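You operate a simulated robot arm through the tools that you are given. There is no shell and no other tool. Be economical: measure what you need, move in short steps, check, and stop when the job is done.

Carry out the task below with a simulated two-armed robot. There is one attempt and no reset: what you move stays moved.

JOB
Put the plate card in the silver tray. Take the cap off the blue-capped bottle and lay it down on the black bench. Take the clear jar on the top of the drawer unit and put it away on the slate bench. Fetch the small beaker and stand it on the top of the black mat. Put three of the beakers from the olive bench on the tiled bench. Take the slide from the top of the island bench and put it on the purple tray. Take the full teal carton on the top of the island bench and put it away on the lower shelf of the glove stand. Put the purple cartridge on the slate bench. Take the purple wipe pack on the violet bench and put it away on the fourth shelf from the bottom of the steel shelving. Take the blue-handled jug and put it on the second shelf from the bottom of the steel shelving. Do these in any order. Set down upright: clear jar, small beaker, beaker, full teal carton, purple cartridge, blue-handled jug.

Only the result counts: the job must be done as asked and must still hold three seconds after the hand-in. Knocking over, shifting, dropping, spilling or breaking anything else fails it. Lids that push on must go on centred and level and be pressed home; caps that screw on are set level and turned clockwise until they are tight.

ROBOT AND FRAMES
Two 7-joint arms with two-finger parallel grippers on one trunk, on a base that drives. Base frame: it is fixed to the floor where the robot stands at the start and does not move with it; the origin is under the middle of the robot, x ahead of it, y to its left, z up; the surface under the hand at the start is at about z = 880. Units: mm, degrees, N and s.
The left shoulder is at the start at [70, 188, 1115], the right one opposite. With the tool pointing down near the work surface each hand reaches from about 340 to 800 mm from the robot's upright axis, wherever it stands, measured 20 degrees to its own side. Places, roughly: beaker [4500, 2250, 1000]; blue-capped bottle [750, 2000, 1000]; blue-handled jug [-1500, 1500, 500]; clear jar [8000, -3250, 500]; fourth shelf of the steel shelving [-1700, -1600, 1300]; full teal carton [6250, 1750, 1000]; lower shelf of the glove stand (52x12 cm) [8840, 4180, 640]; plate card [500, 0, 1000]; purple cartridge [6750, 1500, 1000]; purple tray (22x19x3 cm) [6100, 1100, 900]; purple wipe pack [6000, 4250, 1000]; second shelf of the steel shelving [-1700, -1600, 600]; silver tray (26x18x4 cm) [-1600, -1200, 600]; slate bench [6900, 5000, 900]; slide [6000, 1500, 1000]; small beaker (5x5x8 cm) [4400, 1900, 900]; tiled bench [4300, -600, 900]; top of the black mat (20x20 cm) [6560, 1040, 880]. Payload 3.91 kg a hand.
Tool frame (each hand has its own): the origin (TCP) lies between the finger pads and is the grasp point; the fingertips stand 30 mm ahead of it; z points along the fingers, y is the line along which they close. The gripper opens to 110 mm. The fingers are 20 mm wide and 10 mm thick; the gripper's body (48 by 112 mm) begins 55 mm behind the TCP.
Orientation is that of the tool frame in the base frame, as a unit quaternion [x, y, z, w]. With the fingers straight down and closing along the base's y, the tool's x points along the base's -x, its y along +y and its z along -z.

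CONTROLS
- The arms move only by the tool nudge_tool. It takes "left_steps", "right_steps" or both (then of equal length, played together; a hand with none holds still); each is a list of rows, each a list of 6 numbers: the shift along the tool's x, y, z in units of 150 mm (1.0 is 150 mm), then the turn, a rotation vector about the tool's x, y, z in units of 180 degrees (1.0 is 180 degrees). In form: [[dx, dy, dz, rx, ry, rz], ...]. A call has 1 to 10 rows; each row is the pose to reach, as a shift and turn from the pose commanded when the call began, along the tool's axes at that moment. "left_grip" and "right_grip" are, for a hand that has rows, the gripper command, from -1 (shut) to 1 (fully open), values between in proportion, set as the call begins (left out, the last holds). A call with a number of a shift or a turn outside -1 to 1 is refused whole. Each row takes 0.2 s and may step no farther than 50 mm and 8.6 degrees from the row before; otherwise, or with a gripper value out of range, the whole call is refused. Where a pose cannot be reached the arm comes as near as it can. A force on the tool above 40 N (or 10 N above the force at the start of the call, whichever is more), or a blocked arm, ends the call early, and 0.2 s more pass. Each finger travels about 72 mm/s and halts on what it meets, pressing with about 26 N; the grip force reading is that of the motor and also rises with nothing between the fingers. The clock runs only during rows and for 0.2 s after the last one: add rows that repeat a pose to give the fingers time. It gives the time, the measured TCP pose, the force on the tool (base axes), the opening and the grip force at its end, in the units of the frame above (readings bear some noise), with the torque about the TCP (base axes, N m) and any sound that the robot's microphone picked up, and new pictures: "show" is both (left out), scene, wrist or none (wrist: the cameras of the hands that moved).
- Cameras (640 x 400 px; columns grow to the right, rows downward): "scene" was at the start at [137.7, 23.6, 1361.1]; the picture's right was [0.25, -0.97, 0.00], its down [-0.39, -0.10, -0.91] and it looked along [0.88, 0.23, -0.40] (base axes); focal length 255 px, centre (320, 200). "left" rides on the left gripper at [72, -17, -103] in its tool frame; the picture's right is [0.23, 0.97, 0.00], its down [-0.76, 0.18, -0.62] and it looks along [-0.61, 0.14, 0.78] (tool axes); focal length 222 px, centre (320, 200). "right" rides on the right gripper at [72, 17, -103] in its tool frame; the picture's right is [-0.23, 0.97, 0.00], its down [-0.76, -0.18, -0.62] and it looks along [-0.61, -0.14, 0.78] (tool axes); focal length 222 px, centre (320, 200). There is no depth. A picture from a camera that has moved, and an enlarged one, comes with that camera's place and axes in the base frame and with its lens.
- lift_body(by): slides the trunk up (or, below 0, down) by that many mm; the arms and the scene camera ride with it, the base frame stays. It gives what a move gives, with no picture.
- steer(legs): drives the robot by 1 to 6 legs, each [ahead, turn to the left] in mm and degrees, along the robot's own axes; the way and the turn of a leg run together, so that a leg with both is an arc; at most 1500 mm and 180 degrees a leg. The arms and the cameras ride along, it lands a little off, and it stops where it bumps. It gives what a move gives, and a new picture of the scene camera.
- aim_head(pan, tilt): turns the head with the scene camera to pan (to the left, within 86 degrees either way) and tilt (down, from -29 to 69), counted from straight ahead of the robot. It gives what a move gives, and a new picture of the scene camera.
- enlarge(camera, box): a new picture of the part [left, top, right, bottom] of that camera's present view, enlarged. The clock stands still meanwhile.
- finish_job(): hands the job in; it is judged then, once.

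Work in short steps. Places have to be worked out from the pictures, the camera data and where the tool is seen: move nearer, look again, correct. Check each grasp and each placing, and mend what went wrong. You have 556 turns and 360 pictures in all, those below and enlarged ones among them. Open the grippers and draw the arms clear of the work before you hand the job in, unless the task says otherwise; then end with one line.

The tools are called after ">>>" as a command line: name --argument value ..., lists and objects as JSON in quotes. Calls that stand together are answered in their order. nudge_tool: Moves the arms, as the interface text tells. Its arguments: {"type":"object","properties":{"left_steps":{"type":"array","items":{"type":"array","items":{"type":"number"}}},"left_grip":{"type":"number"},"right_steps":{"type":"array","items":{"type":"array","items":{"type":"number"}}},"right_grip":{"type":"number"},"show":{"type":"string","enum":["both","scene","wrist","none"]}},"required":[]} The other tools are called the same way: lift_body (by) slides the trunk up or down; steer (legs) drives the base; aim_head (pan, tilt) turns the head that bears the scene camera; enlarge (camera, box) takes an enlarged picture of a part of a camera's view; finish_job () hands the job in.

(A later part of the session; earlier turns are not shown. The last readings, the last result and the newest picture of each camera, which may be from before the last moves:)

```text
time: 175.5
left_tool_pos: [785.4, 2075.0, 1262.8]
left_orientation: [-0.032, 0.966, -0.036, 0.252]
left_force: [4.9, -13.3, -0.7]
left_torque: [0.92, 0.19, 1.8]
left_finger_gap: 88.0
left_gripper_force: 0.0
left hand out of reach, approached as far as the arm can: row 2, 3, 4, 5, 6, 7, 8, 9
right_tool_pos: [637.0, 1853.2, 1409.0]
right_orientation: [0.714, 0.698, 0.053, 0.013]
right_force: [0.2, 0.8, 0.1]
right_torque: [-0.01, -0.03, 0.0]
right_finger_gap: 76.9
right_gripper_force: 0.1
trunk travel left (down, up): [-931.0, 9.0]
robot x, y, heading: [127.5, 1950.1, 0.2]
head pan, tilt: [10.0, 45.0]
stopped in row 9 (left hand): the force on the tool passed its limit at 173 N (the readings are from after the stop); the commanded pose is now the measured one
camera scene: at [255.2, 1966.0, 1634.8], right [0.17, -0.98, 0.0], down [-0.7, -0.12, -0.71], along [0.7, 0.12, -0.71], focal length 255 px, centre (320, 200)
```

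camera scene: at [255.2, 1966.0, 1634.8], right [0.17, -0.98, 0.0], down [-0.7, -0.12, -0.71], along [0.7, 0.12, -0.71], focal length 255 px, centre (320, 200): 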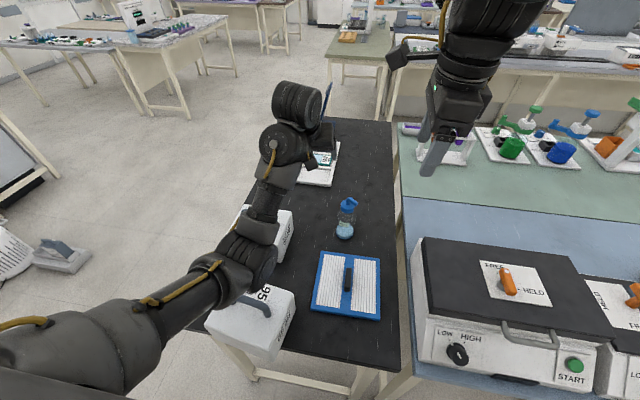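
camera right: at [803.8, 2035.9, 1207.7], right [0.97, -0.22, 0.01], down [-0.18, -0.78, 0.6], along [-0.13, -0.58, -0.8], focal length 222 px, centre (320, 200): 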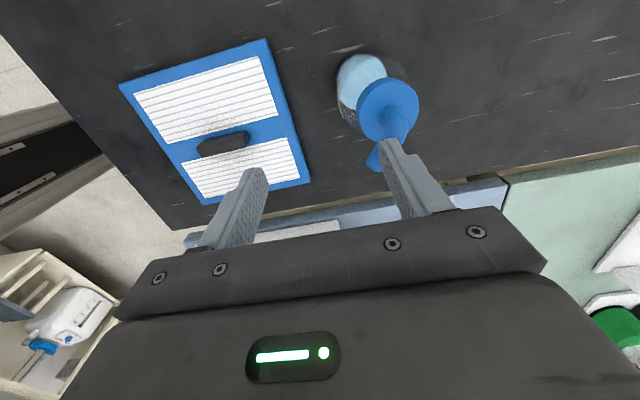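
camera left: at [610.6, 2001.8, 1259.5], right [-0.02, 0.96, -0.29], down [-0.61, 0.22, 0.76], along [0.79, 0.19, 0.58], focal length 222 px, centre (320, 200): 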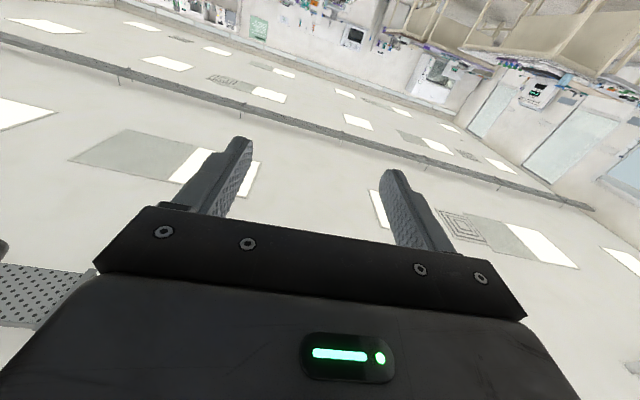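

>>> enlarge --camera "scene" --box '[180, 60, 400, 280]'

>>> enlarge --camera "left" --box '[0, 0, 640, 400]'

```text
1.82 times, centred on (290, 170) of scene
camera zoom: at [255.2, 1966.0, 1634.8], right [0.17, -0.98, 0.0], down [-0.7, -0.12, -0.71], along [0.7, 0.12, -0.71], focal length 463 px, centre (374, 254)
```

zoom: 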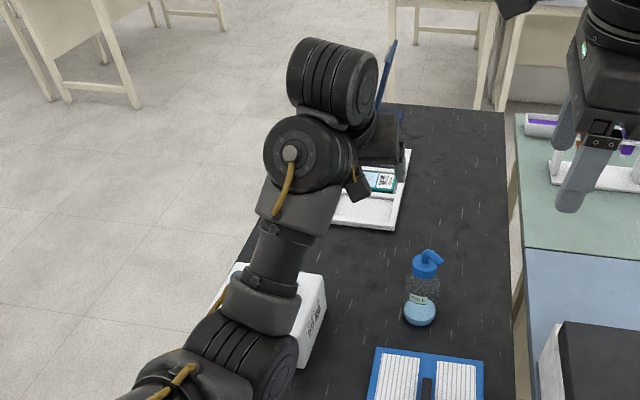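

```text
1.00 times, centred on (320, 200) of left (not enlarged: the box is as wide or as high as the picture)
camera zoom: at [673.6, 2057.2, 1318.8], right [-0.24, 0.95, -0.19], down [0.35, 0.27, 0.9], along [0.91, 0.15, -0.4], focal length 222 px, centre (320, 200)
```

zoom: 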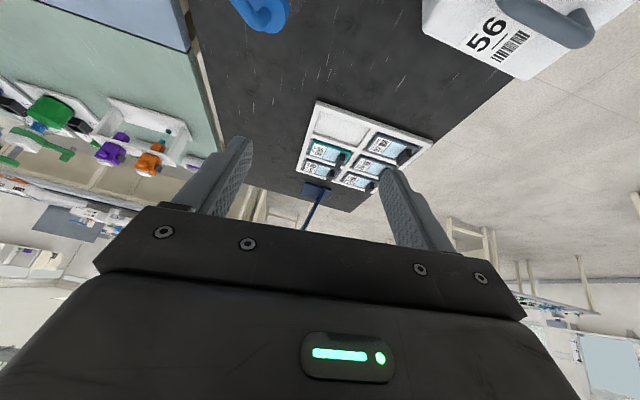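

Nothing was touched by the hand itself at that height; the arm seems folded against itself. I retreat the left hand backward and up in small steps.

>>> nudge_tool --left_steps '[[0.13, 0.08, -0.25, 0, 0, 0], [0.26, 0.16, -0.5, 0, 0, 0], [0.39, 0.24, -0.75, 0, 0, 0], [0.52, 0.32, -1.0, 0, 0, 0]]' --show "scene"

```text
time: 176.5
left_tool_pos: [785.2, 2073.8, 1262.7]
left_orientation: [-0.032, 0.967, -0.034, 0.252]
left_force: [7.6, -23.8, -9.3]
left_torque: [1.8, -0.72, 3.25]
left_finger_gap: 87.9
left_gripper_force: 0.0
left hand out of reach, approached as far as the arm can: row 1, 2, 3, 4
right_tool_pos: [636.8, 1852.3, 1409.2]
right_orientation: [0.714, 0.698, 0.054, 0.012]
right_force: [0.3, 0.1, -0.6]
right_torque: [0.02, 0.0, 0.02]
right_finger_gap: 77.0
right_gripper_force: 0.0
trunk travel left (down, up): [-931.0, 9.0]
robot x, y, heading: [129.3, 1951.1, -0.1]
head pan, tilt: [10.0, 45.0]
camera scene: at [254.5, 1963.4, 1634.9], right [0.17, -0.98, 0.0], down [-0.7, -0.12, -0.71], along [0.7, 0.12, -0.71], focal length 255 px, centre (320, 200)
```

scene: 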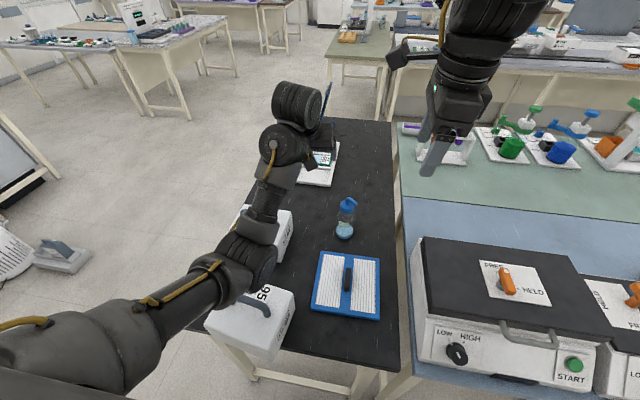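

The hand is being pushed toward -y by its own arm. I unfold it: forward and to -y.

>>> nudge_tool --left_steps '[[-0.08, -0.25, 0.07, 0, 0, 0], [-0.16, -0.5, 0.14, 0, 0, 0], [-0.24, -0.7, 0.2, 0, 0, 0]]' --show "scene"

```text
time: 177.3
left_tool_pos: [834.0, 1970.8, 1262.0]
left_orientation: [-0.031, 0.967, -0.033, 0.25]
left_force: [-0.2, -0.8, 0.5]
left_torque: [-0.01, 0.0, -0.02]
left_finger_gap: 87.9
left_gripper_force: 0.1
right_tool_pos: [636.8, 1851.9, 1409.7]
right_orientation: [0.714, 0.698, 0.053, 0.012]
right_force: [-0.4, -0.3, 0.0]
right_torque: [0.02, -0.01, 0.02]
right_finger_gap: 77.3
right_gripper_force: 0.1
trunk travel left (down, up): [-931.0, 9.0]
robot x, y, heading: [125.4, 1950.6, -0.3]
head pan, tilt: [10.0, 45.0]
camera scene: at [254.8, 1962.9, 1634.8], right [0.17, -0.98, 0.0], down [-0.7, -0.12, -0.71], along [0.7, 0.12, -0.71], focal length 255 px, centre (320, 200)
```

scene: 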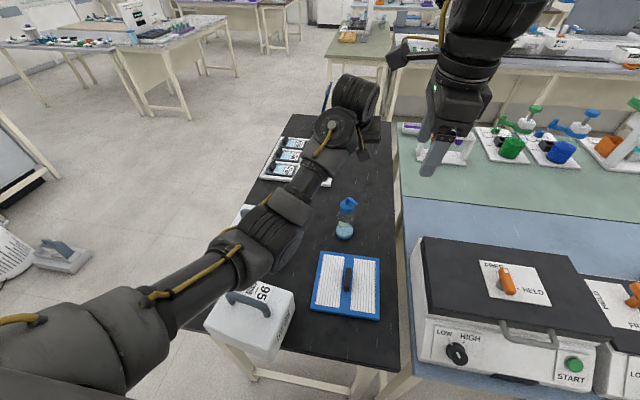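

Freed. Everything is well above the bench, so I back the robot off 600 mm to sort the left arm out in free space.

>>> steer --legs '[[-600, 0]]'

>>> nudge_tool --left_steps '[[0.1, 0.1, -0.2, 0, 0, 0], [0.2, 0.2, -0.45, 0, 0, 0], [0.3, 0.3, -0.7, 0, 0, 0], [0.4, 0.4, -0.95, 0, 0, 0]]' --show "scene"

```text
time: 180.7
left_tool_pos: [234.5, 1971.5, 1262.1]
left_orientation: [-0.03, 0.967, -0.035, 0.25]
left_force: [1.3, 1.1, -1.4]
left_torque: [0.01, 0.02, -0.03]
left_finger_gap: 87.9
left_gripper_force: 0.1
right_tool_pos: [36.5, 1852.9, 1408.5]
right_orientation: [0.715, 0.697, 0.053, 0.013]
right_force: [0.8, 0.3, 0.3]
right_torque: [0.03, 0.01, 0.0]
right_finger_gap: 76.8
right_gripper_force: 0.2
trunk travel left (down, up): [-931.0, 9.0]
robot x, y, heading: [-471.6, 1949.5, -0.1]
head pan, tilt: [10.0, 45.0]
camera scene: at [-345.0, 1963.9, 1634.7], right [0.17, -0.98, 0.0], down [-0.7, -0.12, -0.71], along [0.7, 0.12, -0.71], focal length 255 px, centre (320, 200)
```

scene: 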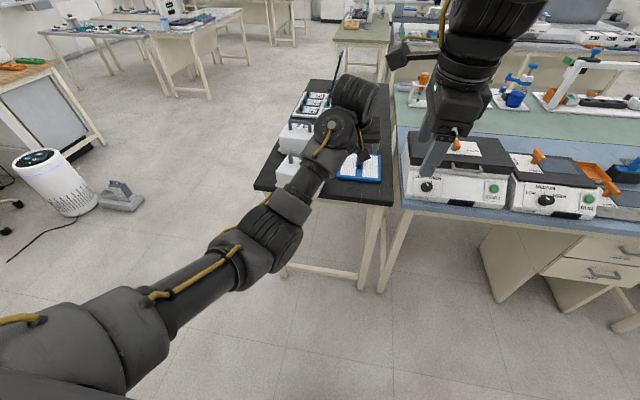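

```text
time: 181.7
left_tool_pos: [184.9, 1999.5, 1293.4]
left_orientation: [-0.03, 0.967, -0.035, 0.251]
left_force: [0.8, -0.1, -0.5]
left_torque: [-0.02, 0.02, 0.03]
left_finger_gap: 88.0
left_gripper_force: 0.1
left hand out of reach, approached as far as the arm can: row 2, 3, 4
right_tool_pos: [34.1, 1851.9, 1409.0]
right_orientation: [0.715, 0.697, 0.053, 0.013]
right_force: [-0.4, 0.1, 0.7]
right_torque: [-0.03, 0.0, -0.05]
right_finger_gap: 76.8
right_gripper_force: 0.0
trunk travel left (down, up): [-931.0, 9.0]
robot x, y, heading: [-479.3, 1947.3, 0.2]
head pan, tilt: [10.0, 45.0]
camera scene: at [-347.2, 1964.0, 1634.9], right [0.17, -0.98, 0.0], down [-0.7, -0.12, -0.71], along [0.7, 0.12, -0.71], focal length 255 px, centre (320, 200)
```

scene: 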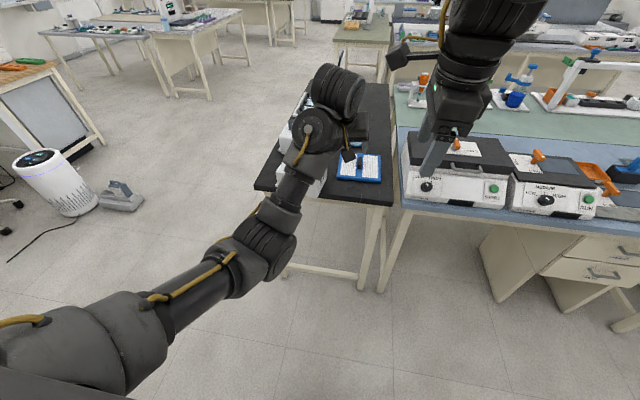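

To unfold the elbow I straighten the left arm forward (free air above everything) with the hand more level.

>>> nudge_tool --left_steps '[[-0.2, 0.03, 0.05, 0, -0.04, 0], [-0.4, 0.06, 0.1, 0, -0.08, 0], [-0.6, 0.09, 0.15, 0, -0.12, 0], [-0.8, 0.11, 0.2, 0, -0.16, 0], [-1.0, 0.13, 0.25, 0, -0.2, 0]]' --show "none"

>>> nudge_tool --left_steps '[[-0.1, 0.1, 0.3, 0, 0, 0], [-0.2, 0.2, 0.6, 0, 0, 0], [-0.3, 0.3, 0.9, 0, 0, 0]]' --show "scene"

```text
time: 182.9
left_tool_pos: [335.0, 2029.6, 1330.4]
left_orientation: [-0.04, 0.841, -0.023, 0.538]
left_force: [0.9, 0.4, 1.0]
left_torque: [0.03, 0.04, 0.01]
left_finger_gap: 88.0
left_gripper_force: 0.0
right_tool_pos: [35.7, 1851.2, 1408.6]
right_orientation: [0.714, 0.698, 0.054, 0.013]
right_force: [0.3, -1.4, -0.3]
right_torque: [0.02, 0.01, 0.03]
right_finger_gap: 77.0
right_gripper_force: 0.2
trunk travel left (down, up): [-931.0, 9.0]
robot x, y, heading: [-476.2, 1951.1, -0.1]
head pan, tilt: [10.0, 45.0]
```

```text
time: 183.7
left_tool_pos: [442.3, 2068.3, 1315.1]
left_orientation: [-0.037, 0.841, -0.025, 0.54]
left_force: [-0.7, -0.4, 0.3]
left_torque: [0.02, 0.0, 0.03]
left_finger_gap: 88.0
left_gripper_force: 0.2
left hand out of reach, approached as far as the arm can: row 3
right_tool_pos: [33.4, 1851.2, 1409.0]
right_orientation: [0.715, 0.697, 0.055, 0.012]
right_force: [-0.7, -0.7, 0.1]
right_torque: [0.01, -0.04, -0.01]
right_finger_gap: 77.3
right_gripper_force: 0.1
trunk travel left (down, up): [-931.0, 9.0]
robot x, y, heading: [-474.5, 1950.5, -0.2]
head pan, tilt: [10.0, 45.0]
camera scene: at [-348.0, 1963.1, 1634.9], right [0.17, -0.98, 0.0], down [-0.7, -0.12, -0.71], along [0.7, 0.12, -0.71], focal length 255 px, centre (320, 200)
```

scene: 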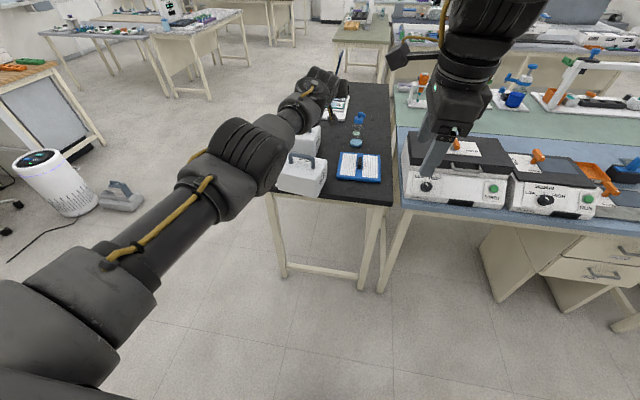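

The arm is straight. Now I swing the hand down to vertical about the wrist so that the elbow ends up above.

>>> nudge_tool --left_steps '[[0.15, 0.02, -0.04, 0, 0.04, 0], [0.3, 0.04, -0.1, 0, 0.08, 0], [0.45, 0.06, -0.18, 0, 0.12, 0], [0.58, 0.08, -0.27, 0, 0.16, 0], [0.7, 0.1, -0.38, 0, 0.2, 0], [0.82, 0.12, -0.5, 0, 0.24, 0], [0.92, 0.15, -0.63, 0, 0.28, 0], [1.0, 0.17, -0.76, 0, 0.315, 0]]' --show "scene"

```text
time: 185.5
left_tool_pos: [275.2, 2081.5, 1223.8]
left_orientation: [-0.022, 0.996, -0.039, 0.073]
left_force: [0.5, 0.4, 0.1]
left_torque: [0.0, -0.01, -0.02]
left_finger_gap: 88.0
left_gripper_force: 0.0
right_tool_pos: [34.7, 1851.8, 1409.8]
right_orientation: [0.714, 0.698, 0.052, 0.012]
right_force: [-0.1, 0.6, 0.0]
right_torque: [0.01, -0.02, 0.03]
right_finger_gap: 76.9
right_gripper_force: 0.0
trunk travel left (down, up): [-931.0, 9.0]
robot x, y, heading: [-472.3, 1949.7, -0.0]
head pan, tilt: [10.0, 45.0]
camera scene: at [-346.9, 1964.1, 1634.9], right [0.17, -0.98, 0.0], down [-0.7, -0.12, -0.71], along [0.7, 0.12, -0.71], focal length 255 px, centre (320, 200)
```

scene: 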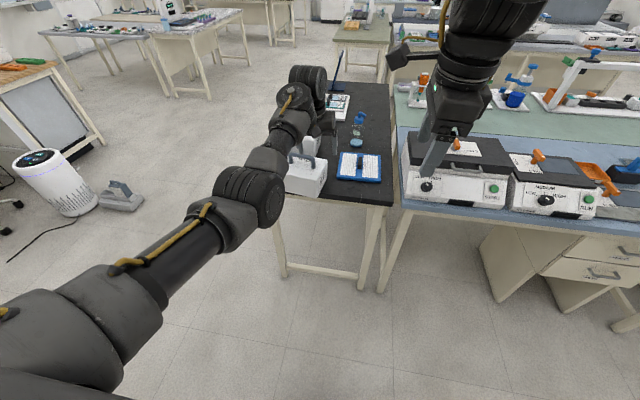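

The hand is vertical with long reach. I draw it back 250 mm and see where the elbow goes.

>>> nudge_tool --left_steps '[[0.25, 0, -0.1, 0, 0.02, 0], [0.5, 0, -0.2, 0, 0.04, 0], [0.75, 0, -0.3, 0, 0.046, 0], [1.0, 0, -0.4, 0, 0.046, 0]]' --show "scene"

```text
time: 185.8
left_tool_pos: [257.3, 2080.9, 1229.0]
left_orientation: [-0.027, 0.996, -0.043, 0.069]
left_force: [9.5, -31.9, -15.5]
left_torque: [3.63, -0.4, 3.15]
left_finger_gap: 87.7
left_gripper_force: 0.0
left hand out of reach, approached as far as the arm can: row 1
right_tool_pos: [33.4, 1852.1, 1410.1]
right_orientation: [0.714, 0.698, 0.053, 0.013]
right_force: [0.6, 0.1, 0.4]
right_torque: [-0.02, 0.01, 0.0]
right_finger_gap: 77.0
right_gripper_force: 0.1
trunk travel left (down, up): [-931.0, 9.0]
robot x, y, heading: [-471.2, 1949.7, -0.1]
head pan, tilt: [10.0, 45.0]
stopped in row 1 (left hand): the force on the tool passed its limit at 222 N (the readings are from after the stop); the commanded pose is now the measured one
camera scene: at [-347.7, 1964.0, 1634.9], right [0.17, -0.98, 0.0], down [-0.7, -0.12, -0.71], along [0.7, 0.12, -0.71], focal length 255 px, centre (320, 200)
```

scene: 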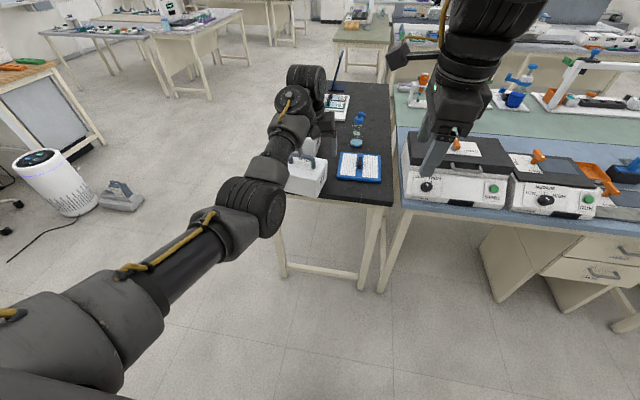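

The gripper folds against its own forearm with the elbow low. I go back to a level, high hand pose, where the elbow should swing up.

>>> nudge_tool --left_steps '[[-0.15, 0, -0.05, 0, -0.04, 0], [-0.25, 0, -0.2, 0, -0.08, 0], [-0.3, 0, -0.35, 0, -0.12, 0], [-0.35, 0, -0.5, 0, -0.16, 0], [-0.4, 0, -0.65, 0, -0.2, 0], [-0.4, 0, -0.8, 0, -0.24, 0], [-0.4, 0, -0.9, 0, -0.28, 0], [-0.4, 0, -1.0, 0, -0.32, 0], [-0.4, 0, -1.0, 0, -0.36, 0], [-0.4, 0, -1.0, 0, -0.4, 0]]' --show "none"

>>> nudge_tool --left_steps '[[-0.3, 0.1, 0, 0, 0, 0], [-0.6, 0.2, -0.1, 0, 0, 0], [-0.9, 0.3, -0.2, 0, 0, 0], [-1.0, 0.4, -0.4, 0, 0, 0], [-1.0, 0.5, -0.6, 0, 0, 0]]' --show "scene"

```text
time: 188.0
left_tool_pos: [297.0, 2096.4, 1384.1]
left_orientation: [-0.045, 0.766, -0.02, 0.641]
left_force: [-1.2, -0.1, 0.4]
left_torque: [0.0, 0.03, -0.03]
left_finger_gap: 88.1
left_gripper_force: 0.0
right_tool_pos: [34.9, 1852.7, 1409.3]
right_orientation: [0.715, 0.697, 0.053, 0.013]
right_force: [-0.3, 0.5, -0.1]
right_torque: [-0.03, 0.02, 0.01]
right_finger_gap: 77.3
right_gripper_force: 0.1
trunk travel left (down, up): [-931.0, 9.0]
robot x, y, heading: [-474.0, 1948.4, -0.1]
head pan, tilt: [10.0, 45.0]
```

```text
time: 189.2
left_tool_pos: [230.8, 2182.8, 1542.2]
left_orientation: [-0.046, 0.766, -0.019, 0.641]
left_force: [-0.4, 0.2, 1.0]
left_torque: [-0.02, 0.0, 0.02]
left_finger_gap: 88.2
left_gripper_force: 0.0
right_tool_pos: [34.7, 1853.2, 1410.1]
right_orientation: [0.715, 0.698, 0.052, 0.014]
right_force: [-0.7, 0.2, 0.0]
right_torque: [-0.02, -0.04, 0.03]
right_finger_gap: 76.9
right_gripper_force: 0.1
trunk travel left (down, up): [-931.0, 9.0]
robot x, y, heading: [-474.8, 1950.1, -0.0]
head pan, tilt: [10.0, 45.0]
camera scene: at [-348.2, 1965.4, 1635.0], right [0.17, -0.98, 0.0], down [-0.7, -0.12, -0.71], along [0.7, 0.12, -0.71], focal length 255 px, centre (320, 200)
```

scene: 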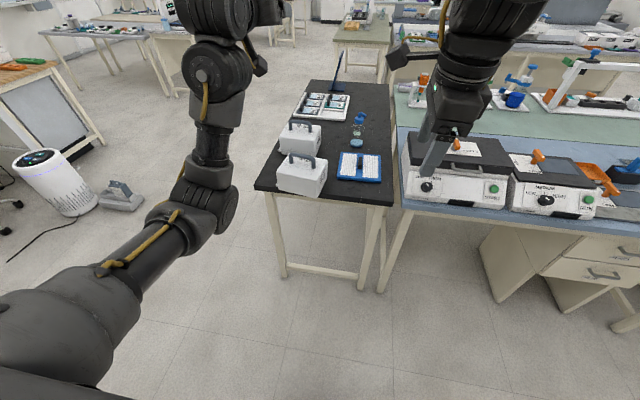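

The elbow is still low. I swing the whole left arm out to the left side (free floor there), turning the hand left as it goes.

>>> nudge_tool --left_steps '[[0, 0.16, -0.1, -0.041, -0.004, -0.0075], [0, 0.33, -0.2, -0.082, -0.008, -0.015], [0, 0.5, -0.35, -0.123, -0.012, -0.0225], [0, 0.66, -0.5, -0.164, -0.016, -0.03], [0, 0.83, -0.65, -0.205, -0.02, -0.0375], [0, 1.0, -0.8, -0.245, -0.022, -0.045]]' --show "none"

>>> nudge_tool --left_steps '[[0, 0.16, -0.1, -0.041, -0.004, -0.0075], [0, 0.33, -0.1, -0.082, -0.008, -0.015], [0, 0.5, -0.1, -0.123, -0.012, -0.0225], [0, 0.66, -0.1, -0.164, -0.016, -0.03], [0, 0.83, -0.1, -0.205, -0.02, -0.0375], [0, 1.0, -0.1, -0.245, -0.022, -0.045]]' --show "none"

>>> aim_head --pan 60 --tilt 30

```text
time: 190.6
left_tool_pos: [138.3, 2328.3, 1531.5]
left_orientation: [-0.293, 0.71, 0.188, 0.612]
left_force: [0.6, -0.2, 0.5]
left_torque: [0.02, 0.01, 0.0]
left_finger_gap: 87.6
left_gripper_force: 0.0
left hand out of reach, approached as far as the arm can: row 5, 6
right_tool_pos: [34.7, 1854.9, 1409.3]
right_orientation: [0.715, 0.698, 0.052, 0.013]
right_force: [-0.4, 0.6, 1.2]
right_torque: [0.0, -0.01, 0.0]
right_finger_gap: 77.0
right_gripper_force: 0.1
trunk travel left (down, up): [-931.0, 9.0]
robot x, y, heading: [-475.4, 1951.5, 0.1]
head pan, tilt: [10.0, 45.0]
```

```text
time: 192.0
left_tool_pos: [31.0, 2599.7, 1474.6]
left_orientation: [-0.504, 0.577, 0.375, 0.522]
left_force: [0.2, -0.3, 0.7]
left_torque: [0.0, -0.01, 0.02]
left_finger_gap: 87.7
left_gripper_force: 0.1
left hand out of reach, approached as far as the arm can: row 1, 2, 3, 4, 5, 6
right_tool_pos: [33.4, 1853.9, 1409.5]
right_orientation: [0.714, 0.698, 0.054, 0.013]
right_force: [0.7, 0.6, -0.3]
right_torque: [-0.02, 0.02, 0.0]
right_finger_gap: 76.9
right_gripper_force: 0.0
trunk travel left (down, up): [-931.0, 9.0]
robot x, y, heading: [-475.8, 1952.2, -0.0]
head pan, tilt: [10.0, 45.0]
```

```text
time: 193.2
left_tool_pos: [31.6, 2597.8, 1476.2]
left_orientation: [-0.503, 0.577, 0.376, 0.522]
left_force: [-0.2, -0.5, 0.1]
left_torque: [0.01, -0.02, 0.01]
left_finger_gap: 88.1
left_gripper_force: 0.1
right_tool_pos: [33.6, 1852.6, 1408.8]
right_orientation: [0.714, 0.698, 0.054, 0.014]
right_force: [-0.4, 0.2, -0.5]
right_torque: [0.0, 0.02, 0.01]
right_finger_gap: 77.0
right_gripper_force: 0.1
trunk travel left (down, up): [-931.0, 9.0]
robot x, y, heading: [-479.2, 1950.0, -0.1]
head pan, tilt: [60.0, 30.0]
camera scene: at [-382.2, 2029.2, 1657.4], right [0.87, -0.5, 0.0], down [-0.25, -0.43, -0.87], along [0.43, 0.75, -0.5], focal length 255 px, centre (320, 200)
```

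scene: 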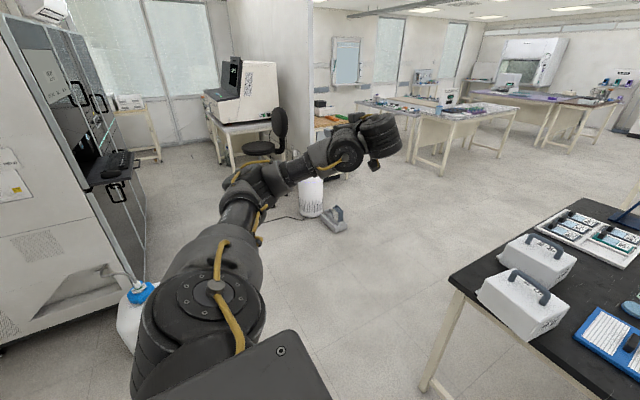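

The elbow is now out to the left, as wanted. I swing the hand down to vertical about the wrist.

>>> nudge_tool --left_steps '[[0.12, 0, -0.03, 0, 0.04, 0], [0.24, 0, -0.08, 0, 0.08, 0], [0.36, 0, -0.15, 0, 0.12, 0], [0.48, 0, -0.24, 0, 0.16, 0], [0.6, 0, -0.35, 0, 0.2, 0], [0.7, 0, -0.48, 0, 0.24, 0], [0.8, 0, -0.62, 0, 0.28, 0], [0.9, 0, -0.76, 0, 0.32, 0], [1.0, 0, -0.9, 0, 0.36, 0], [1.0, 0, -1.0, 0, 0.4, 0]]' --show "scene"

```text
time: 195.4
left_tool_pos: [-34.5, 2519.0, 1070.3]
left_orientation: [-0.626, 0.77, 0.037, 0.118]
left_force: [-0.3, 0.4, 0.8]
left_torque: [-0.03, -0.02, 0.0]
left_finger_gap: 87.9
left_gripper_force: 0.0
left hand out of reach, approached as far as the arm can: row 1, 2, 3, 4, 5, 6, 7, 8, 9, 10
right_tool_pos: [34.3, 1850.8, 1408.5]
right_orientation: [0.715, 0.697, 0.054, 0.013]
right_force: [0.0, 0.3, 0.2]
right_torque: [0.0, -0.02, -0.03]
right_finger_gap: 77.0
right_gripper_force: 0.1
trunk travel left (down, up): [-931.0, 9.0]
robot x, y, heading: [-477.8, 1948.8, -0.2]
head pan, tilt: [60.0, 30.0]
camera scene: at [-381.8, 2028.0, 1657.5], right [0.87, -0.5, 0.0], down [-0.25, -0.43, -0.87], along [0.43, 0.75, -0.5], focal length 255 px, centre (320, 200)
```

scene: 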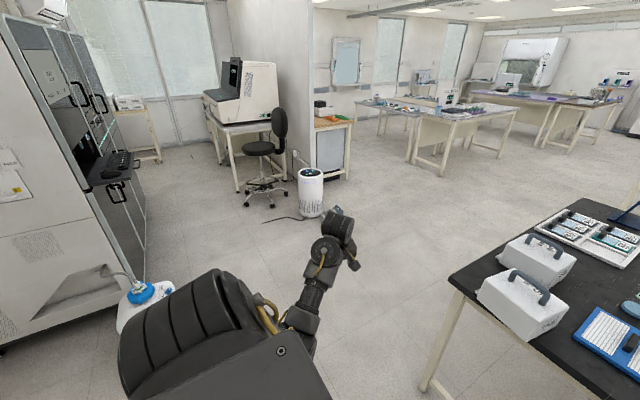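

Now I raise the hand and yaw it back to straight while bringing it inward.

>>> nudge_tool --left_steps '[[0.05, 0, -0.2, 0, 0, 0.043], [0.1, 0, -0.4, 0, 0, 0.086], [0.2, 0, -0.6, 0, 0, 0.129], [0.3, 0, -0.8, 0, 0, 0.172], [0.4, 0, -1.0, 0, 0, 0.215], [0.5, 0, -1.0, 0, 0, 0.258], [0.6, 0, -1.0, 0, 0, 0.301], [0.7, 0, -1.0, 0, 0, 0.344], [0.85, 0, -1.0, 0, 0, 0.387], [1.0, 0, -1.0, 0, 0, 0.43]]' --show "scene"

```text
time: 196.5
left_tool_pos: [-138.5, 2425.6, 1029.7]
left_orientation: [-0.41, 0.902, 0.07, 0.112]
left_force: [49.6, -23.4, -27.1]
left_torque: [5.05, 3.12, 6.17]
left_finger_gap: 88.0
left_gripper_force: 0.0
left hand out of reach, approached as far as the arm can: row 1, 2, 3, 4, 5
right_tool_pos: [31.6, 1849.2, 1411.0]
right_orientation: [0.714, 0.697, 0.055, 0.012]
right_force: [-0.7, -0.8, 0.1]
right_torque: [0.03, -0.02, 0.0]
right_finger_gap: 77.0
right_gripper_force: 0.0
trunk travel left (down, up): [-931.0, 9.0]
robot x, y, heading: [-477.3, 1952.0, 0.4]
head pan, tilt: [60.0, 30.0]
stopped in row 5 (left hand): the force on the tool passed its limit at 159 N (the readings are from after the stop); the commanded pose is now the measured one
camera scene: at [-387.2, 2024.6, 1658.1], right [0.87, -0.5, 0.0], down [-0.25, -0.43, -0.87], along [0.43, 0.75, -0.5], focal length 255 px, centre (320, 200)
```

scene: 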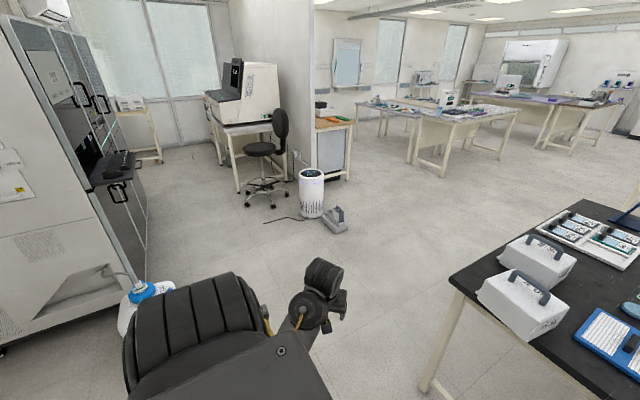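

The forearm is still on the wrong side. I let the left arm hang straight down first (free floor here), which lets me bring the elbow round to the outside.

>>> nudge_tool --left_steps '[[-0.2, 0, 0.25, 0, 0, 0], [-0.3, 0, 0.5, 0, 0, 0], [-0.3, 0, 0.75, 0, 0, 0], [-0.3, 0, 1.0, 0, 0, 0]]' --show "none"

>>> nudge_tool --left_steps '[[0, 0, 0.25, 0, 0, 0], [0, 0, 0.5, 0, 0, 0], [0, 0, 0.75, 0, 0, 0], [0, 0, 1.0, 0, 0, 0]]' --show "none"

>>> aim_head --pan 60 --tilt 55

```text
time: 196.8
left_tool_pos: [-131.5, 2431.7, 1022.5]
left_orientation: [-0.412, 0.902, 0.068, 0.104]
left_force: [6.6, 1.7, -4.8]
left_torque: [0.52, 0.29, 0.58]
left_finger_gap: 88.0
left_gripper_force: 0.1
right_tool_pos: [37.6, 1855.7, 1409.2]
right_orientation: [0.713, 0.699, 0.052, 0.013]
right_force: [0.1, -1.1, 0.2]
right_torque: [-0.03, 0.03, 0.01]
right_finger_gap: 77.0
right_gripper_force: 0.1
trunk travel left (down, up): [-931.0, 9.0]
robot x, y, heading: [-471.7, 1952.2, 0.2]
head pan, tilt: [60.0, 30.0]
stopped in row 1 (left hand): the force on the tool passed its limit at 78 N (the readings are from after the stop); the commanded pose is now the measured one
```

```text
time: 197.8
left_tool_pos: [-112.3, 2460.9, 879.1]
left_orientation: [-0.412, 0.902, 0.068, 0.106]
left_force: [0.2, -0.2, 0.2]
left_torque: [0.01, -0.01, 0.03]
left_finger_gap: 87.7
left_gripper_force: 0.1
right_tool_pos: [35.0, 1852.4, 1409.3]
right_orientation: [0.714, 0.698, 0.052, 0.013]
right_force: [-0.2, 0.8, -0.6]
right_torque: [0.03, 0.02, 0.01]
right_finger_gap: 76.7
right_gripper_force: 0.0
trunk travel left (down, up): [-931.0, 9.0]
robot x, y, heading: [-472.7, 1951.3, 0.0]
head pan, tilt: [60.0, 30.0]
```

```text
time: 198.7
left_tool_pos: [-112.3, 2461.6, 879.7]
left_orientation: [-0.412, 0.903, 0.068, 0.106]
left_force: [0.1, 0.1, -0.1]
left_torque: [-0.01, -0.03, 0.0]
left_finger_gap: 88.2
left_gripper_force: 0.0
right_tool_pos: [33.9, 1852.9, 1409.8]
right_orientation: [0.714, 0.698, 0.053, 0.013]
right_force: [-0.1, 0.1, -0.6]
right_torque: [0.01, -0.02, 0.0]
right_finger_gap: 77.2
right_gripper_force: 0.0
trunk travel left (down, up): [-931.0, 9.0]
robot x, y, heading: [-477.3, 1949.4, 0.1]
head pan, tilt: [60.0, 55.0]
camera scene: at [-391.2, 2012.9, 1621.5], right [0.87, -0.5, 0.0], down [-0.41, -0.71, -0.57], along [0.29, 0.5, -0.82], focal length 255 px, centre (320, 200)
```

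scene: 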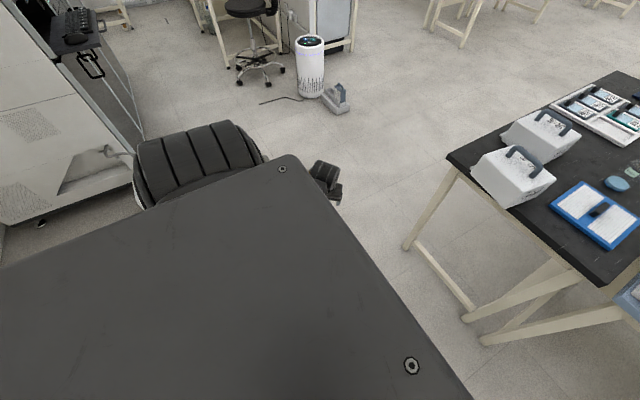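

>>> nudge_tool --left_steps '[[0.24, 0, 0.18, 0, 0, 0], [0.48, 0, 0.36, 0, 0, 0], [0.72, 0, 0.54, 0, 0, 0], [0.96, 0, 0.72, 0, 0, 0]]' --show "none"

>>> nudge_tool --left_steps '[[0.1, 0, 0.25, 0, 0, 0], [0.2, 0, 0.5, 0, 0, 0], [0.3, 0, 0.75, 0, 0, 0], [0.4, 0, 1.0, 0, 0, 0]]' --show "both"

```text
time: 199.7
left_tool_pos: [-192.4, 2379.6, 737.8]
left_orientation: [-0.411, 0.903, 0.068, 0.108]
left_force: [0.8, 0.6, 0.0]
left_torque: [-0.07, -0.04, 0.01]
left_finger_gap: 88.1
left_gripper_force: 0.0
right_tool_pos: [35.1, 1851.7, 1409.3]
right_orientation: [0.714, 0.698, 0.054, 0.012]
right_force: [0.1, 0.0, 0.6]
right_torque: [0.0, -0.01, -0.01]
right_finger_gap: 77.0
right_gripper_force: 0.0
trunk travel left (down, up): [-931.0, 9.0]
robot x, y, heading: [-473.1, 1951.4, -0.0]
head pan, tilt: [60.0, 55.0]
```

```text
time: 200.7
left_tool_pos: [-211.1, 2366.0, 575.8]
left_orientation: [-0.411, 0.903, 0.068, 0.104]
left_force: [-4.1, -0.8, -1.8]
left_torque: [0.16, -0.27, -0.05]
left_finger_gap: 87.9
left_gripper_force: 0.0
right_tool_pos: [38.9, 1854.8, 1407.5]
right_orientation: [0.714, 0.698, 0.051, 0.012]
right_force: [0.5, 0.4, 0.0]
right_torque: [-0.05, 0.04, -0.01]
right_finger_gap: 77.1
right_gripper_force: 0.1
trunk travel left (down, up): [-931.0, 9.0]
robot x, y, heading: [-475.2, 1945.7, -0.0]
head pan, tilt: [60.0, 55.0]
camera scene: at [-386.6, 2014.7, 1620.9], right [0.87, -0.5, 0.0], down [-0.41, -0.71, -0.57], along [0.28, 0.5, -0.82], focal length 255 px, centre (320, 200)
camera left: at [-257.8, 2280.2, 657.5], right [-0.88, 0.47, -0.02], down [0.27, 0.54, 0.8], along [0.38, 0.7, -0.61], focal length 222 px, centre (320, 200)
```

scene: 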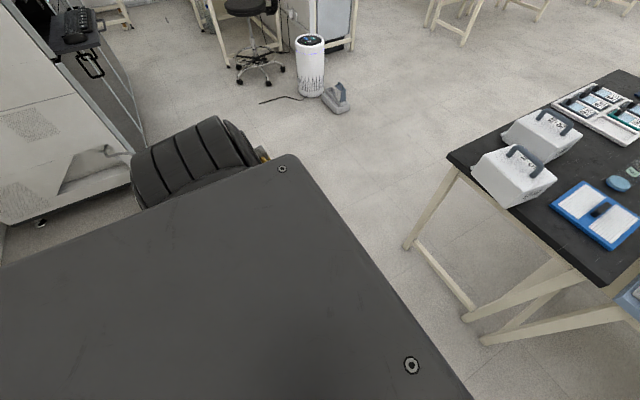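
left: 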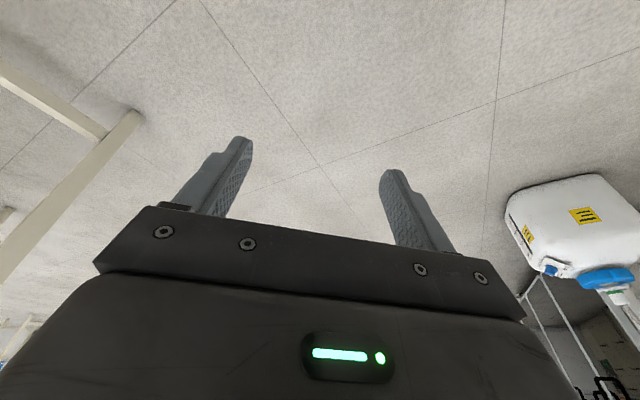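

The arm hangs straight. I roll the hand clockwise about the vertical so that the elbow's bending side turns outward.

>>> nudge_tool --left_steps '[[0, 0, 0, 0, 0, 0.045], [0, 0, 0, 0, 0, 0.09], [0, 0, 0, 0, 0, 0.135], [0, 0, 0, 0, 0, 0.18], [0, 0, 0, 0, 0, 0.225], [0, 0, 0, 0, 0, 0.27], [0, 0, 0, 0, 0, 0.315], [0, 0, 0, 0, 0, 0.36], [0, 0, 0, 0, 0, 0.405], [0, 0, 0, 0, 0, 0.45]]' --show "none"

>>> nudge_tool --left_steps '[[0, 0, 0, 0, 0, 0.045], [0, 0, 0, 0, 0, 0.09], [0, 0, 0, 0, 0, 0.135], [0, 0, 0, 0, 0, 0.18], [0, 0, 0, 0, 0, 0.225], [0, 0, 0, 0, 0, 0.27], [0, 0, 0, 0, 0, 0.315]]' --show "none"

>>> nudge_tool --left_steps '[[0, 0, -0.3, 0, 0, 0], [0, 0, -0.6, 0, 0, 0], [0, 0, -0.9, 0, 0, 0], [0, 0, -1.0, 0, 0, 0]]' --show "both"

```text
time: 202.9
left_tool_pos: [-210.0, 2366.6, 578.2]
left_orientation: [0.275, 0.953, 0.121, 0.037]
left_force: [0.1, 0.6, 0.4]
left_torque: [-0.01, -0.01, -0.01]
left_finger_gap: 88.0
left_gripper_force: 0.1
right_tool_pos: [34.5, 1852.5, 1408.6]
right_orientation: [0.714, 0.698, 0.052, 0.013]
right_force: [0.1, 0.2, 0.0]
right_torque: [0.0, 0.01, -0.01]
right_finger_gap: 76.8
right_gripper_force: 0.0
trunk travel left (down, up): [-931.0, 9.0]
robot x, y, heading: [-472.7, 1953.6, 0.0]
head pan, tilt: [60.0, 55.0]
```

```text
time: 204.5
left_tool_pos: [-210.4, 2366.0, 578.5]
left_orientation: [0.695, 0.708, 0.123, -0.025]
left_force: [0.2, 0.2, -0.4]
left_torque: [0.01, 0.0, 0.03]
left_finger_gap: 88.0
left_gripper_force: 0.1
right_tool_pos: [34.2, 1852.7, 1408.8]
right_orientation: [0.714, 0.698, 0.053, 0.014]
right_force: [-0.2, -0.1, 0.3]
right_torque: [0.03, -0.03, -0.01]
right_finger_gap: 77.0
right_gripper_force: 0.1
trunk travel left (down, up): [-931.0, 9.0]
robot x, y, heading: [-471.4, 1950.6, -0.2]
head pan, tilt: [60.0, 55.0]
```

```text
time: 205.7
left_tool_pos: [-257.8, 2391.9, 701.7]
left_orientation: [0.676, 0.717, 0.137, -0.104]
left_force: [0.8, -0.2, 0.3]
left_torque: [0.06, 0.04, 0.03]
left_finger_gap: 88.1
left_gripper_force: 0.1
left hand out of reach, approached as far as the arm can: row 1, 2
right_tool_pos: [42.5, 1840.8, 1405.9]
right_orientation: [0.714, 0.698, 0.053, 0.008]
right_force: [1.5, -1.1, 0.3]
right_torque: [0.08, 0.05, 0.02]
right_finger_gap: 76.9
right_gripper_force: 0.2
trunk travel left (down, up): [-931.0, 9.0]
robot x, y, heading: [-474.9, 1949.0, -0.1]
head pan, tilt: [60.0, 55.0]
stopped in row 4 (left hand): the arm was blocked; the commanded pose is now the measured one
camera scene: at [-382.4, 2000.9, 1621.4], right [0.87, -0.5, -0.01], down [-0.41, -0.7, -0.58], along [0.28, 0.5, -0.82], focal length 255 px, centre (320, 200)
camera left: at [-282.2, 2422.9, 821.0], right [0.96, 0.26, 0.13], down [0.2, -0.92, 0.34], along [0.21, -0.3, -0.93], focal length 222 px, centre (320, 200)
```

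scene: 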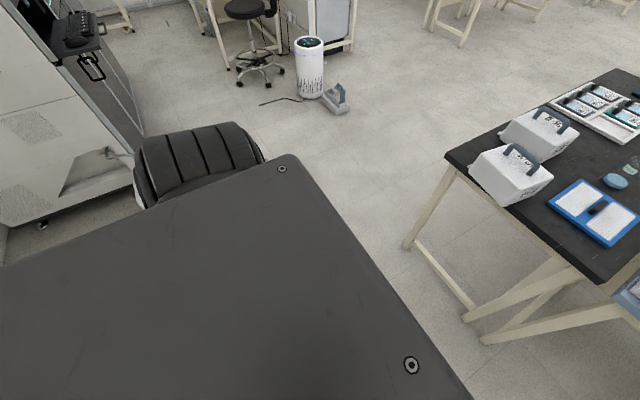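
left: 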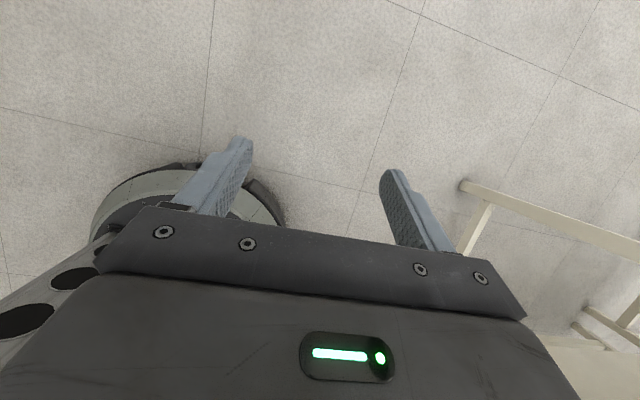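

The elbow now bumps inward against the trunk, so the roll must go the other way. I straighten down again and roll counter-clockwise.

>>> nudge_tool --left_steps '[[-0.1, 0, 0.3, 0, 0, 0], [-0.15, 0, 0.6, 0, 0, 0], [-0.2, 0, 0.9, 0, 0, 0]]' --show "none"

>>> nudge_tool --left_steps '[[0, 0, 0, 0, 0, -0.045], [0, 0, 0, 0, 0, -0.09], [0, 0, 0, 0, 0, -0.135], [0, 0, 0, 0, 0, -0.18], [0, 0, 0, 0, 0, -0.225], [0, 0, 0, 0, 0, -0.27], [0, 0, 0, 0, 0, -0.315], [0, 0, 0, 0, 0, -0.36], [0, 0, 0, 0, 0, -0.405], [0, 0, 0, 0, 0, -0.45]]' --show "none"

>>> nudge_tool --left_steps '[[0, 0, 0, 0, 0, -0.045], [0, 0, 0, 0, 0, -0.09], [0, 0, 0, 0, 0, -0.135], [0, 0, 0, 0, 0, -0.18], [0, 0, 0, 0, 0, -0.225], [0, 0, 0, 0, 0, -0.27], [0, 0, 0, 0, 0, -0.315], [0, 0, 0, 0, 0, -0.36], [0, 0, 0, 0, 0, -0.405], [0, 0, 0, 0, 0, -0.45]]' --show "none"

>>> nudge_tool --left_steps '[[0, 0, 0, 0, 0, -0.045], [0, 0, 0, 0, 0, -0.09], [0, 0, 0, 0, 0, -0.135], [0, 0, 0, 0, 0, -0.18], [0, 0, 0, 0, 0, -0.225], [0, 0, 0, 0, 0, -0.27]]' --show "wrist"

```text
time: 206.5
left_tool_pos: [-255.0, 2402.3, 581.5]
left_orientation: [0.677, 0.716, 0.137, -0.097]
left_force: [-0.1, 0.0, -0.4]
left_torque: [0.0, 0.04, -0.02]
left_finger_gap: 88.1
left_gripper_force: 0.0
left hand out of reach, approached as far as the arm can: row 3
right_tool_pos: [35.0, 1849.7, 1408.9]
right_orientation: [0.714, 0.698, 0.054, 0.012]
right_force: [0.1, -0.5, 0.0]
right_torque: [0.02, 0.0, 0.01]
right_finger_gap: 77.0
right_gripper_force: 0.1
trunk travel left (down, up): [-931.0, 9.0]
robot x, y, heading: [-477.1, 1951.9, 0.1]
head pan, tilt: [60.0, 55.0]
```

```text
time: 208.7
left_tool_pos: [-257.4, 2405.2, 582.0]
left_orientation: [0.048, 0.984, 0.169, 0.013]
left_force: [-0.6, -0.1, 0.4]
left_torque: [0.0, 0.02, 0.0]
left_finger_gap: 87.9
left_gripper_force: 0.1
right_tool_pos: [34.9, 1852.2, 1409.5]
right_orientation: [0.714, 0.698, 0.053, 0.013]
right_force: [0.1, 0.0, -0.4]
right_torque: [0.0, -0.02, 0.0]
right_finger_gap: 76.9
right_gripper_force: 0.0
trunk travel left (down, up): [-931.0, 9.0]
robot x, y, heading: [-477.3, 1949.0, -0.0]
head pan, tilt: [60.0, 55.0]
```

```text
time: 210.9
left_tool_pos: [-258.4, 2405.4, 580.7]
left_orientation: [-0.603, 0.779, 0.12, 0.119]
left_force: [-0.8, 1.0, -0.7]
left_torque: [-0.01, 0.02, 0.02]
left_finger_gap: 88.1
left_gripper_force: 0.0
right_tool_pos: [35.0, 1852.4, 1408.8]
right_orientation: [0.714, 0.698, 0.053, 0.013]
right_force: [-1.2, 0.2, -0.7]
right_torque: [0.01, 0.02, 0.0]
right_finger_gap: 76.8
right_gripper_force: 0.0
trunk travel left (down, up): [-931.0, 9.0]
robot x, y, heading: [-473.5, 1951.3, -0.0]
head pan, tilt: [60.0, 55.0]
```

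```text
time: 212.3
left_tool_pos: [-257.3, 2403.7, 582.2]
left_orientation: [0.871, -0.461, -0.059, -0.158]
left_force: [0.0, 0.8, 0.5]
left_torque: [0.0, 0.02, 0.01]
left_finger_gap: 87.8
left_gripper_force: 0.1
right_tool_pos: [34.1, 1852.1, 1408.1]
right_orientation: [0.714, 0.698, 0.053, 0.013]
right_force: [0.2, -0.6, 0.2]
right_torque: [-0.02, -0.01, 0.03]
right_finger_gap: 77.1
right_gripper_force: 0.1
trunk travel left (down, up): [-931.0, 9.0]
robot x, y, heading: [-478.4, 1948.5, 0.1]
head pan, tilt: [60.0, 55.0]
camera left: at [-207.1, 2322.3, 664.0], right [-0.67, -0.69, -0.27], down [-0.6, 0.3, 0.74], along [-0.43, 0.66, -0.62], focal length 222 px, centre (320, 200)
```

left: 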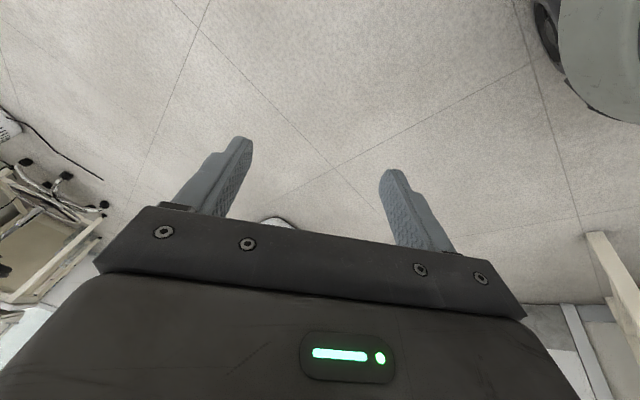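

Rolled to about 124° left. I lift 150 mm and see where the elbow goes.

>>> nudge_tool --left_steps '[[0, 0, -0.3, 0, 0, 0], [0, 0, -0.6, 0, 0, 0], [0, 0, -0.9, 0, 0, 0], [0, 0, -1.0, 0, 0, 0]]' --show "none"

>>> aim_head --pan 86 --tilt 60

```text
time: 213.1
left_tool_pos: [-252.2, 2483.5, 750.0]
left_orientation: [0.854, -0.454, -0.092, -0.238]
left_force: [-0.8, 1.1, -0.1]
left_torque: [0.01, -0.02, 0.04]
left_finger_gap: 87.9
left_gripper_force: 0.1
right_tool_pos: [32.5, 1853.7, 1409.7]
right_orientation: [0.713, 0.699, 0.053, 0.013]
right_force: [0.1, -0.2, -0.3]
right_torque: [0.02, -0.05, -0.01]
right_finger_gap: 77.0
right_gripper_force: 0.1
trunk travel left (down, up): [-931.0, 9.0]
robot x, y, heading: [-475.8, 1952.5, -0.0]
head pan, tilt: [60.0, 55.0]
stopped in row 4 (left hand): the arm was blocked; the commanded pose is now the measured one
```

```text
time: 214.0
left_tool_pos: [-250.6, 2483.4, 750.5]
left_orientation: [0.853, -0.455, -0.093, -0.238]
left_force: [0.7, -0.4, -0.4]
left_torque: [0.01, -0.01, 0.03]
left_finger_gap: 88.0
left_gripper_force: 0.1
right_tool_pos: [34.7, 1850.2, 1409.0]
right_orientation: [0.714, 0.698, 0.053, 0.012]
right_force: [-0.1, 0.0, 0.9]
right_torque: [0.0, -0.04, -0.02]
right_finger_gap: 76.9
right_gripper_force: 0.0
trunk travel left (down, up): [-931.0, 9.0]
robot x, y, heading: [-476.3, 1950.4, 0.2]
head pan, tilt: [85.9, 60.0]
camera scene: at [-422.6, 2015.8, 1615.4], right [1.0, -0.07, 0.0], down [-0.06, -0.86, -0.5], along [0.04, 0.5, -0.87], focal length 255 px, centre (320, 200)
```

scene: 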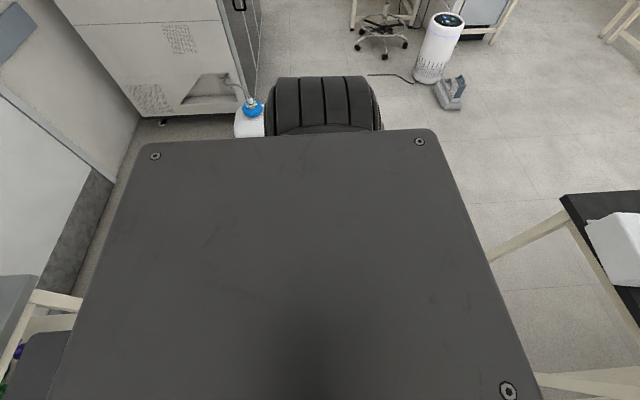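

The elbow sits inward. I sweep the low-hanging hand round from the left side to the front, which carries the elbow outward, turning the hand clockwise on the way.

>>> nudge_tool --left_steps '[[0.17, -0.08, -0.04, 0, 0, 0.045], [0.33, -0.16, -0.08, 0, 0, 0.09], [0.5, -0.25, -0.12, 0, 0, 0.135], [0.67, -0.33, -0.17, 0, 0, 0.18], [0.83, -0.42, -0.21, 0, 0, 0.225], [1.0, -0.5, -0.25, 0, 0, 0.27]]' --show "none"

```text
time: 215.4
left_tool_pos: [-108.1, 2389.3, 750.6]
left_orientation: [-0.59, 0.766, 0.184, 0.179]
left_force: [-0.1, -0.1, 0.6]
left_torque: [0.02, 0.01, 0.01]
left_finger_gap: 88.0
left_gripper_force: 0.0
right_tool_pos: [35.5, 1852.8, 1408.9]
right_orientation: [0.713, 0.699, 0.053, 0.013]
right_force: [0.1, -0.2, -0.5]
right_torque: [-0.03, 0.01, 0.0]
right_finger_gap: 76.8
right_gripper_force: 0.1
trunk travel left (down, up): [-931.0, 9.0]
robot x, y, heading: [-475.0, 1953.9, 0.1]
head pan, tilt: [85.9, 60.0]
```

>>> nudge_tool --left_steps '[[0.12, -0.1, -0.08, 0.004, 0.027, 0.033], [0.24, -0.2, -0.16, 0.008, 0.054, 0.066], [0.37, -0.31, -0.24, 0.012, 0.081, 0.1], [0.49, -0.41, -0.32, 0.016, 0.108, 0.133], [0.62, -0.52, -0.4, 0.02, 0.135, 0.166], [0.74, -0.62, -0.47, 0.024, 0.163, 0.2]]' --show "none"

>>> aim_head --pan 30 --tilt 60

```text
time: 216.8
left_tool_pos: [-46.2, 2237.4, 752.2]
left_orientation: [-0.346, 0.935, 0.045, -0.061]
left_force: [-0.1, 0.5, 0.1]
left_torque: [-0.04, 0.0, 0.01]
left_finger_gap: 88.2
left_gripper_force: 0.1
right_tool_pos: [35.4, 1851.0, 1408.9]
right_orientation: [0.713, 0.699, 0.053, 0.012]
right_force: [0.1, -0.1, -0.5]
right_torque: [0.05, 0.01, 0.0]
right_finger_gap: 77.0
right_gripper_force: 0.0
trunk travel left (down, up): [-931.0, 9.0]
robot x, y, heading: [-477.7, 1954.2, 0.1]
head pan, tilt: [85.9, 60.0]
```

```text
time: 218.1
left_tool_pos: [-46.5, 2241.9, 752.7]
left_orientation: [-0.347, 0.935, 0.047, -0.061]
left_force: [0.4, -0.6, -0.1]
left_torque: [-0.03, 0.01, 0.03]
left_finger_gap: 88.0
left_gripper_force: 0.1
right_tool_pos: [34.1, 1852.0, 1409.6]
right_orientation: [0.713, 0.699, 0.052, 0.012]
right_force: [-0.6, -0.3, 0.8]
right_torque: [0.01, -0.01, -0.02]
right_finger_gap: 77.1
right_gripper_force: 0.1
trunk travel left (down, up): [-931.0, 9.0]
robot x, y, heading: [-476.5, 1948.5, -0.0]
head pan, tilt: [30.0, 60.0]
camera scene: at [-369.7, 1983.2, 1615.4], right [0.5, -0.87, 0.0], down [-0.75, -0.43, -0.5], along [0.43, 0.25, -0.87], focal length 255 px, centre (320, 200)
```

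scene: 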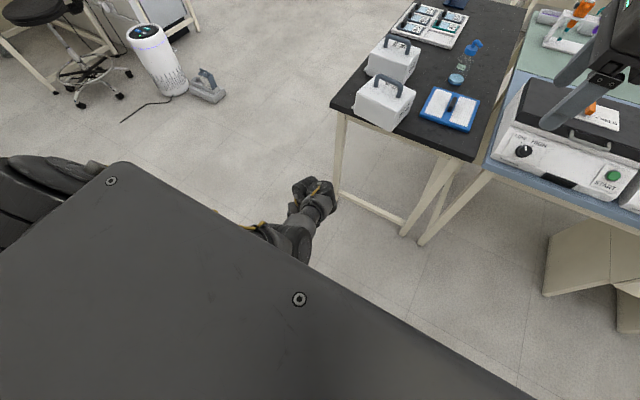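

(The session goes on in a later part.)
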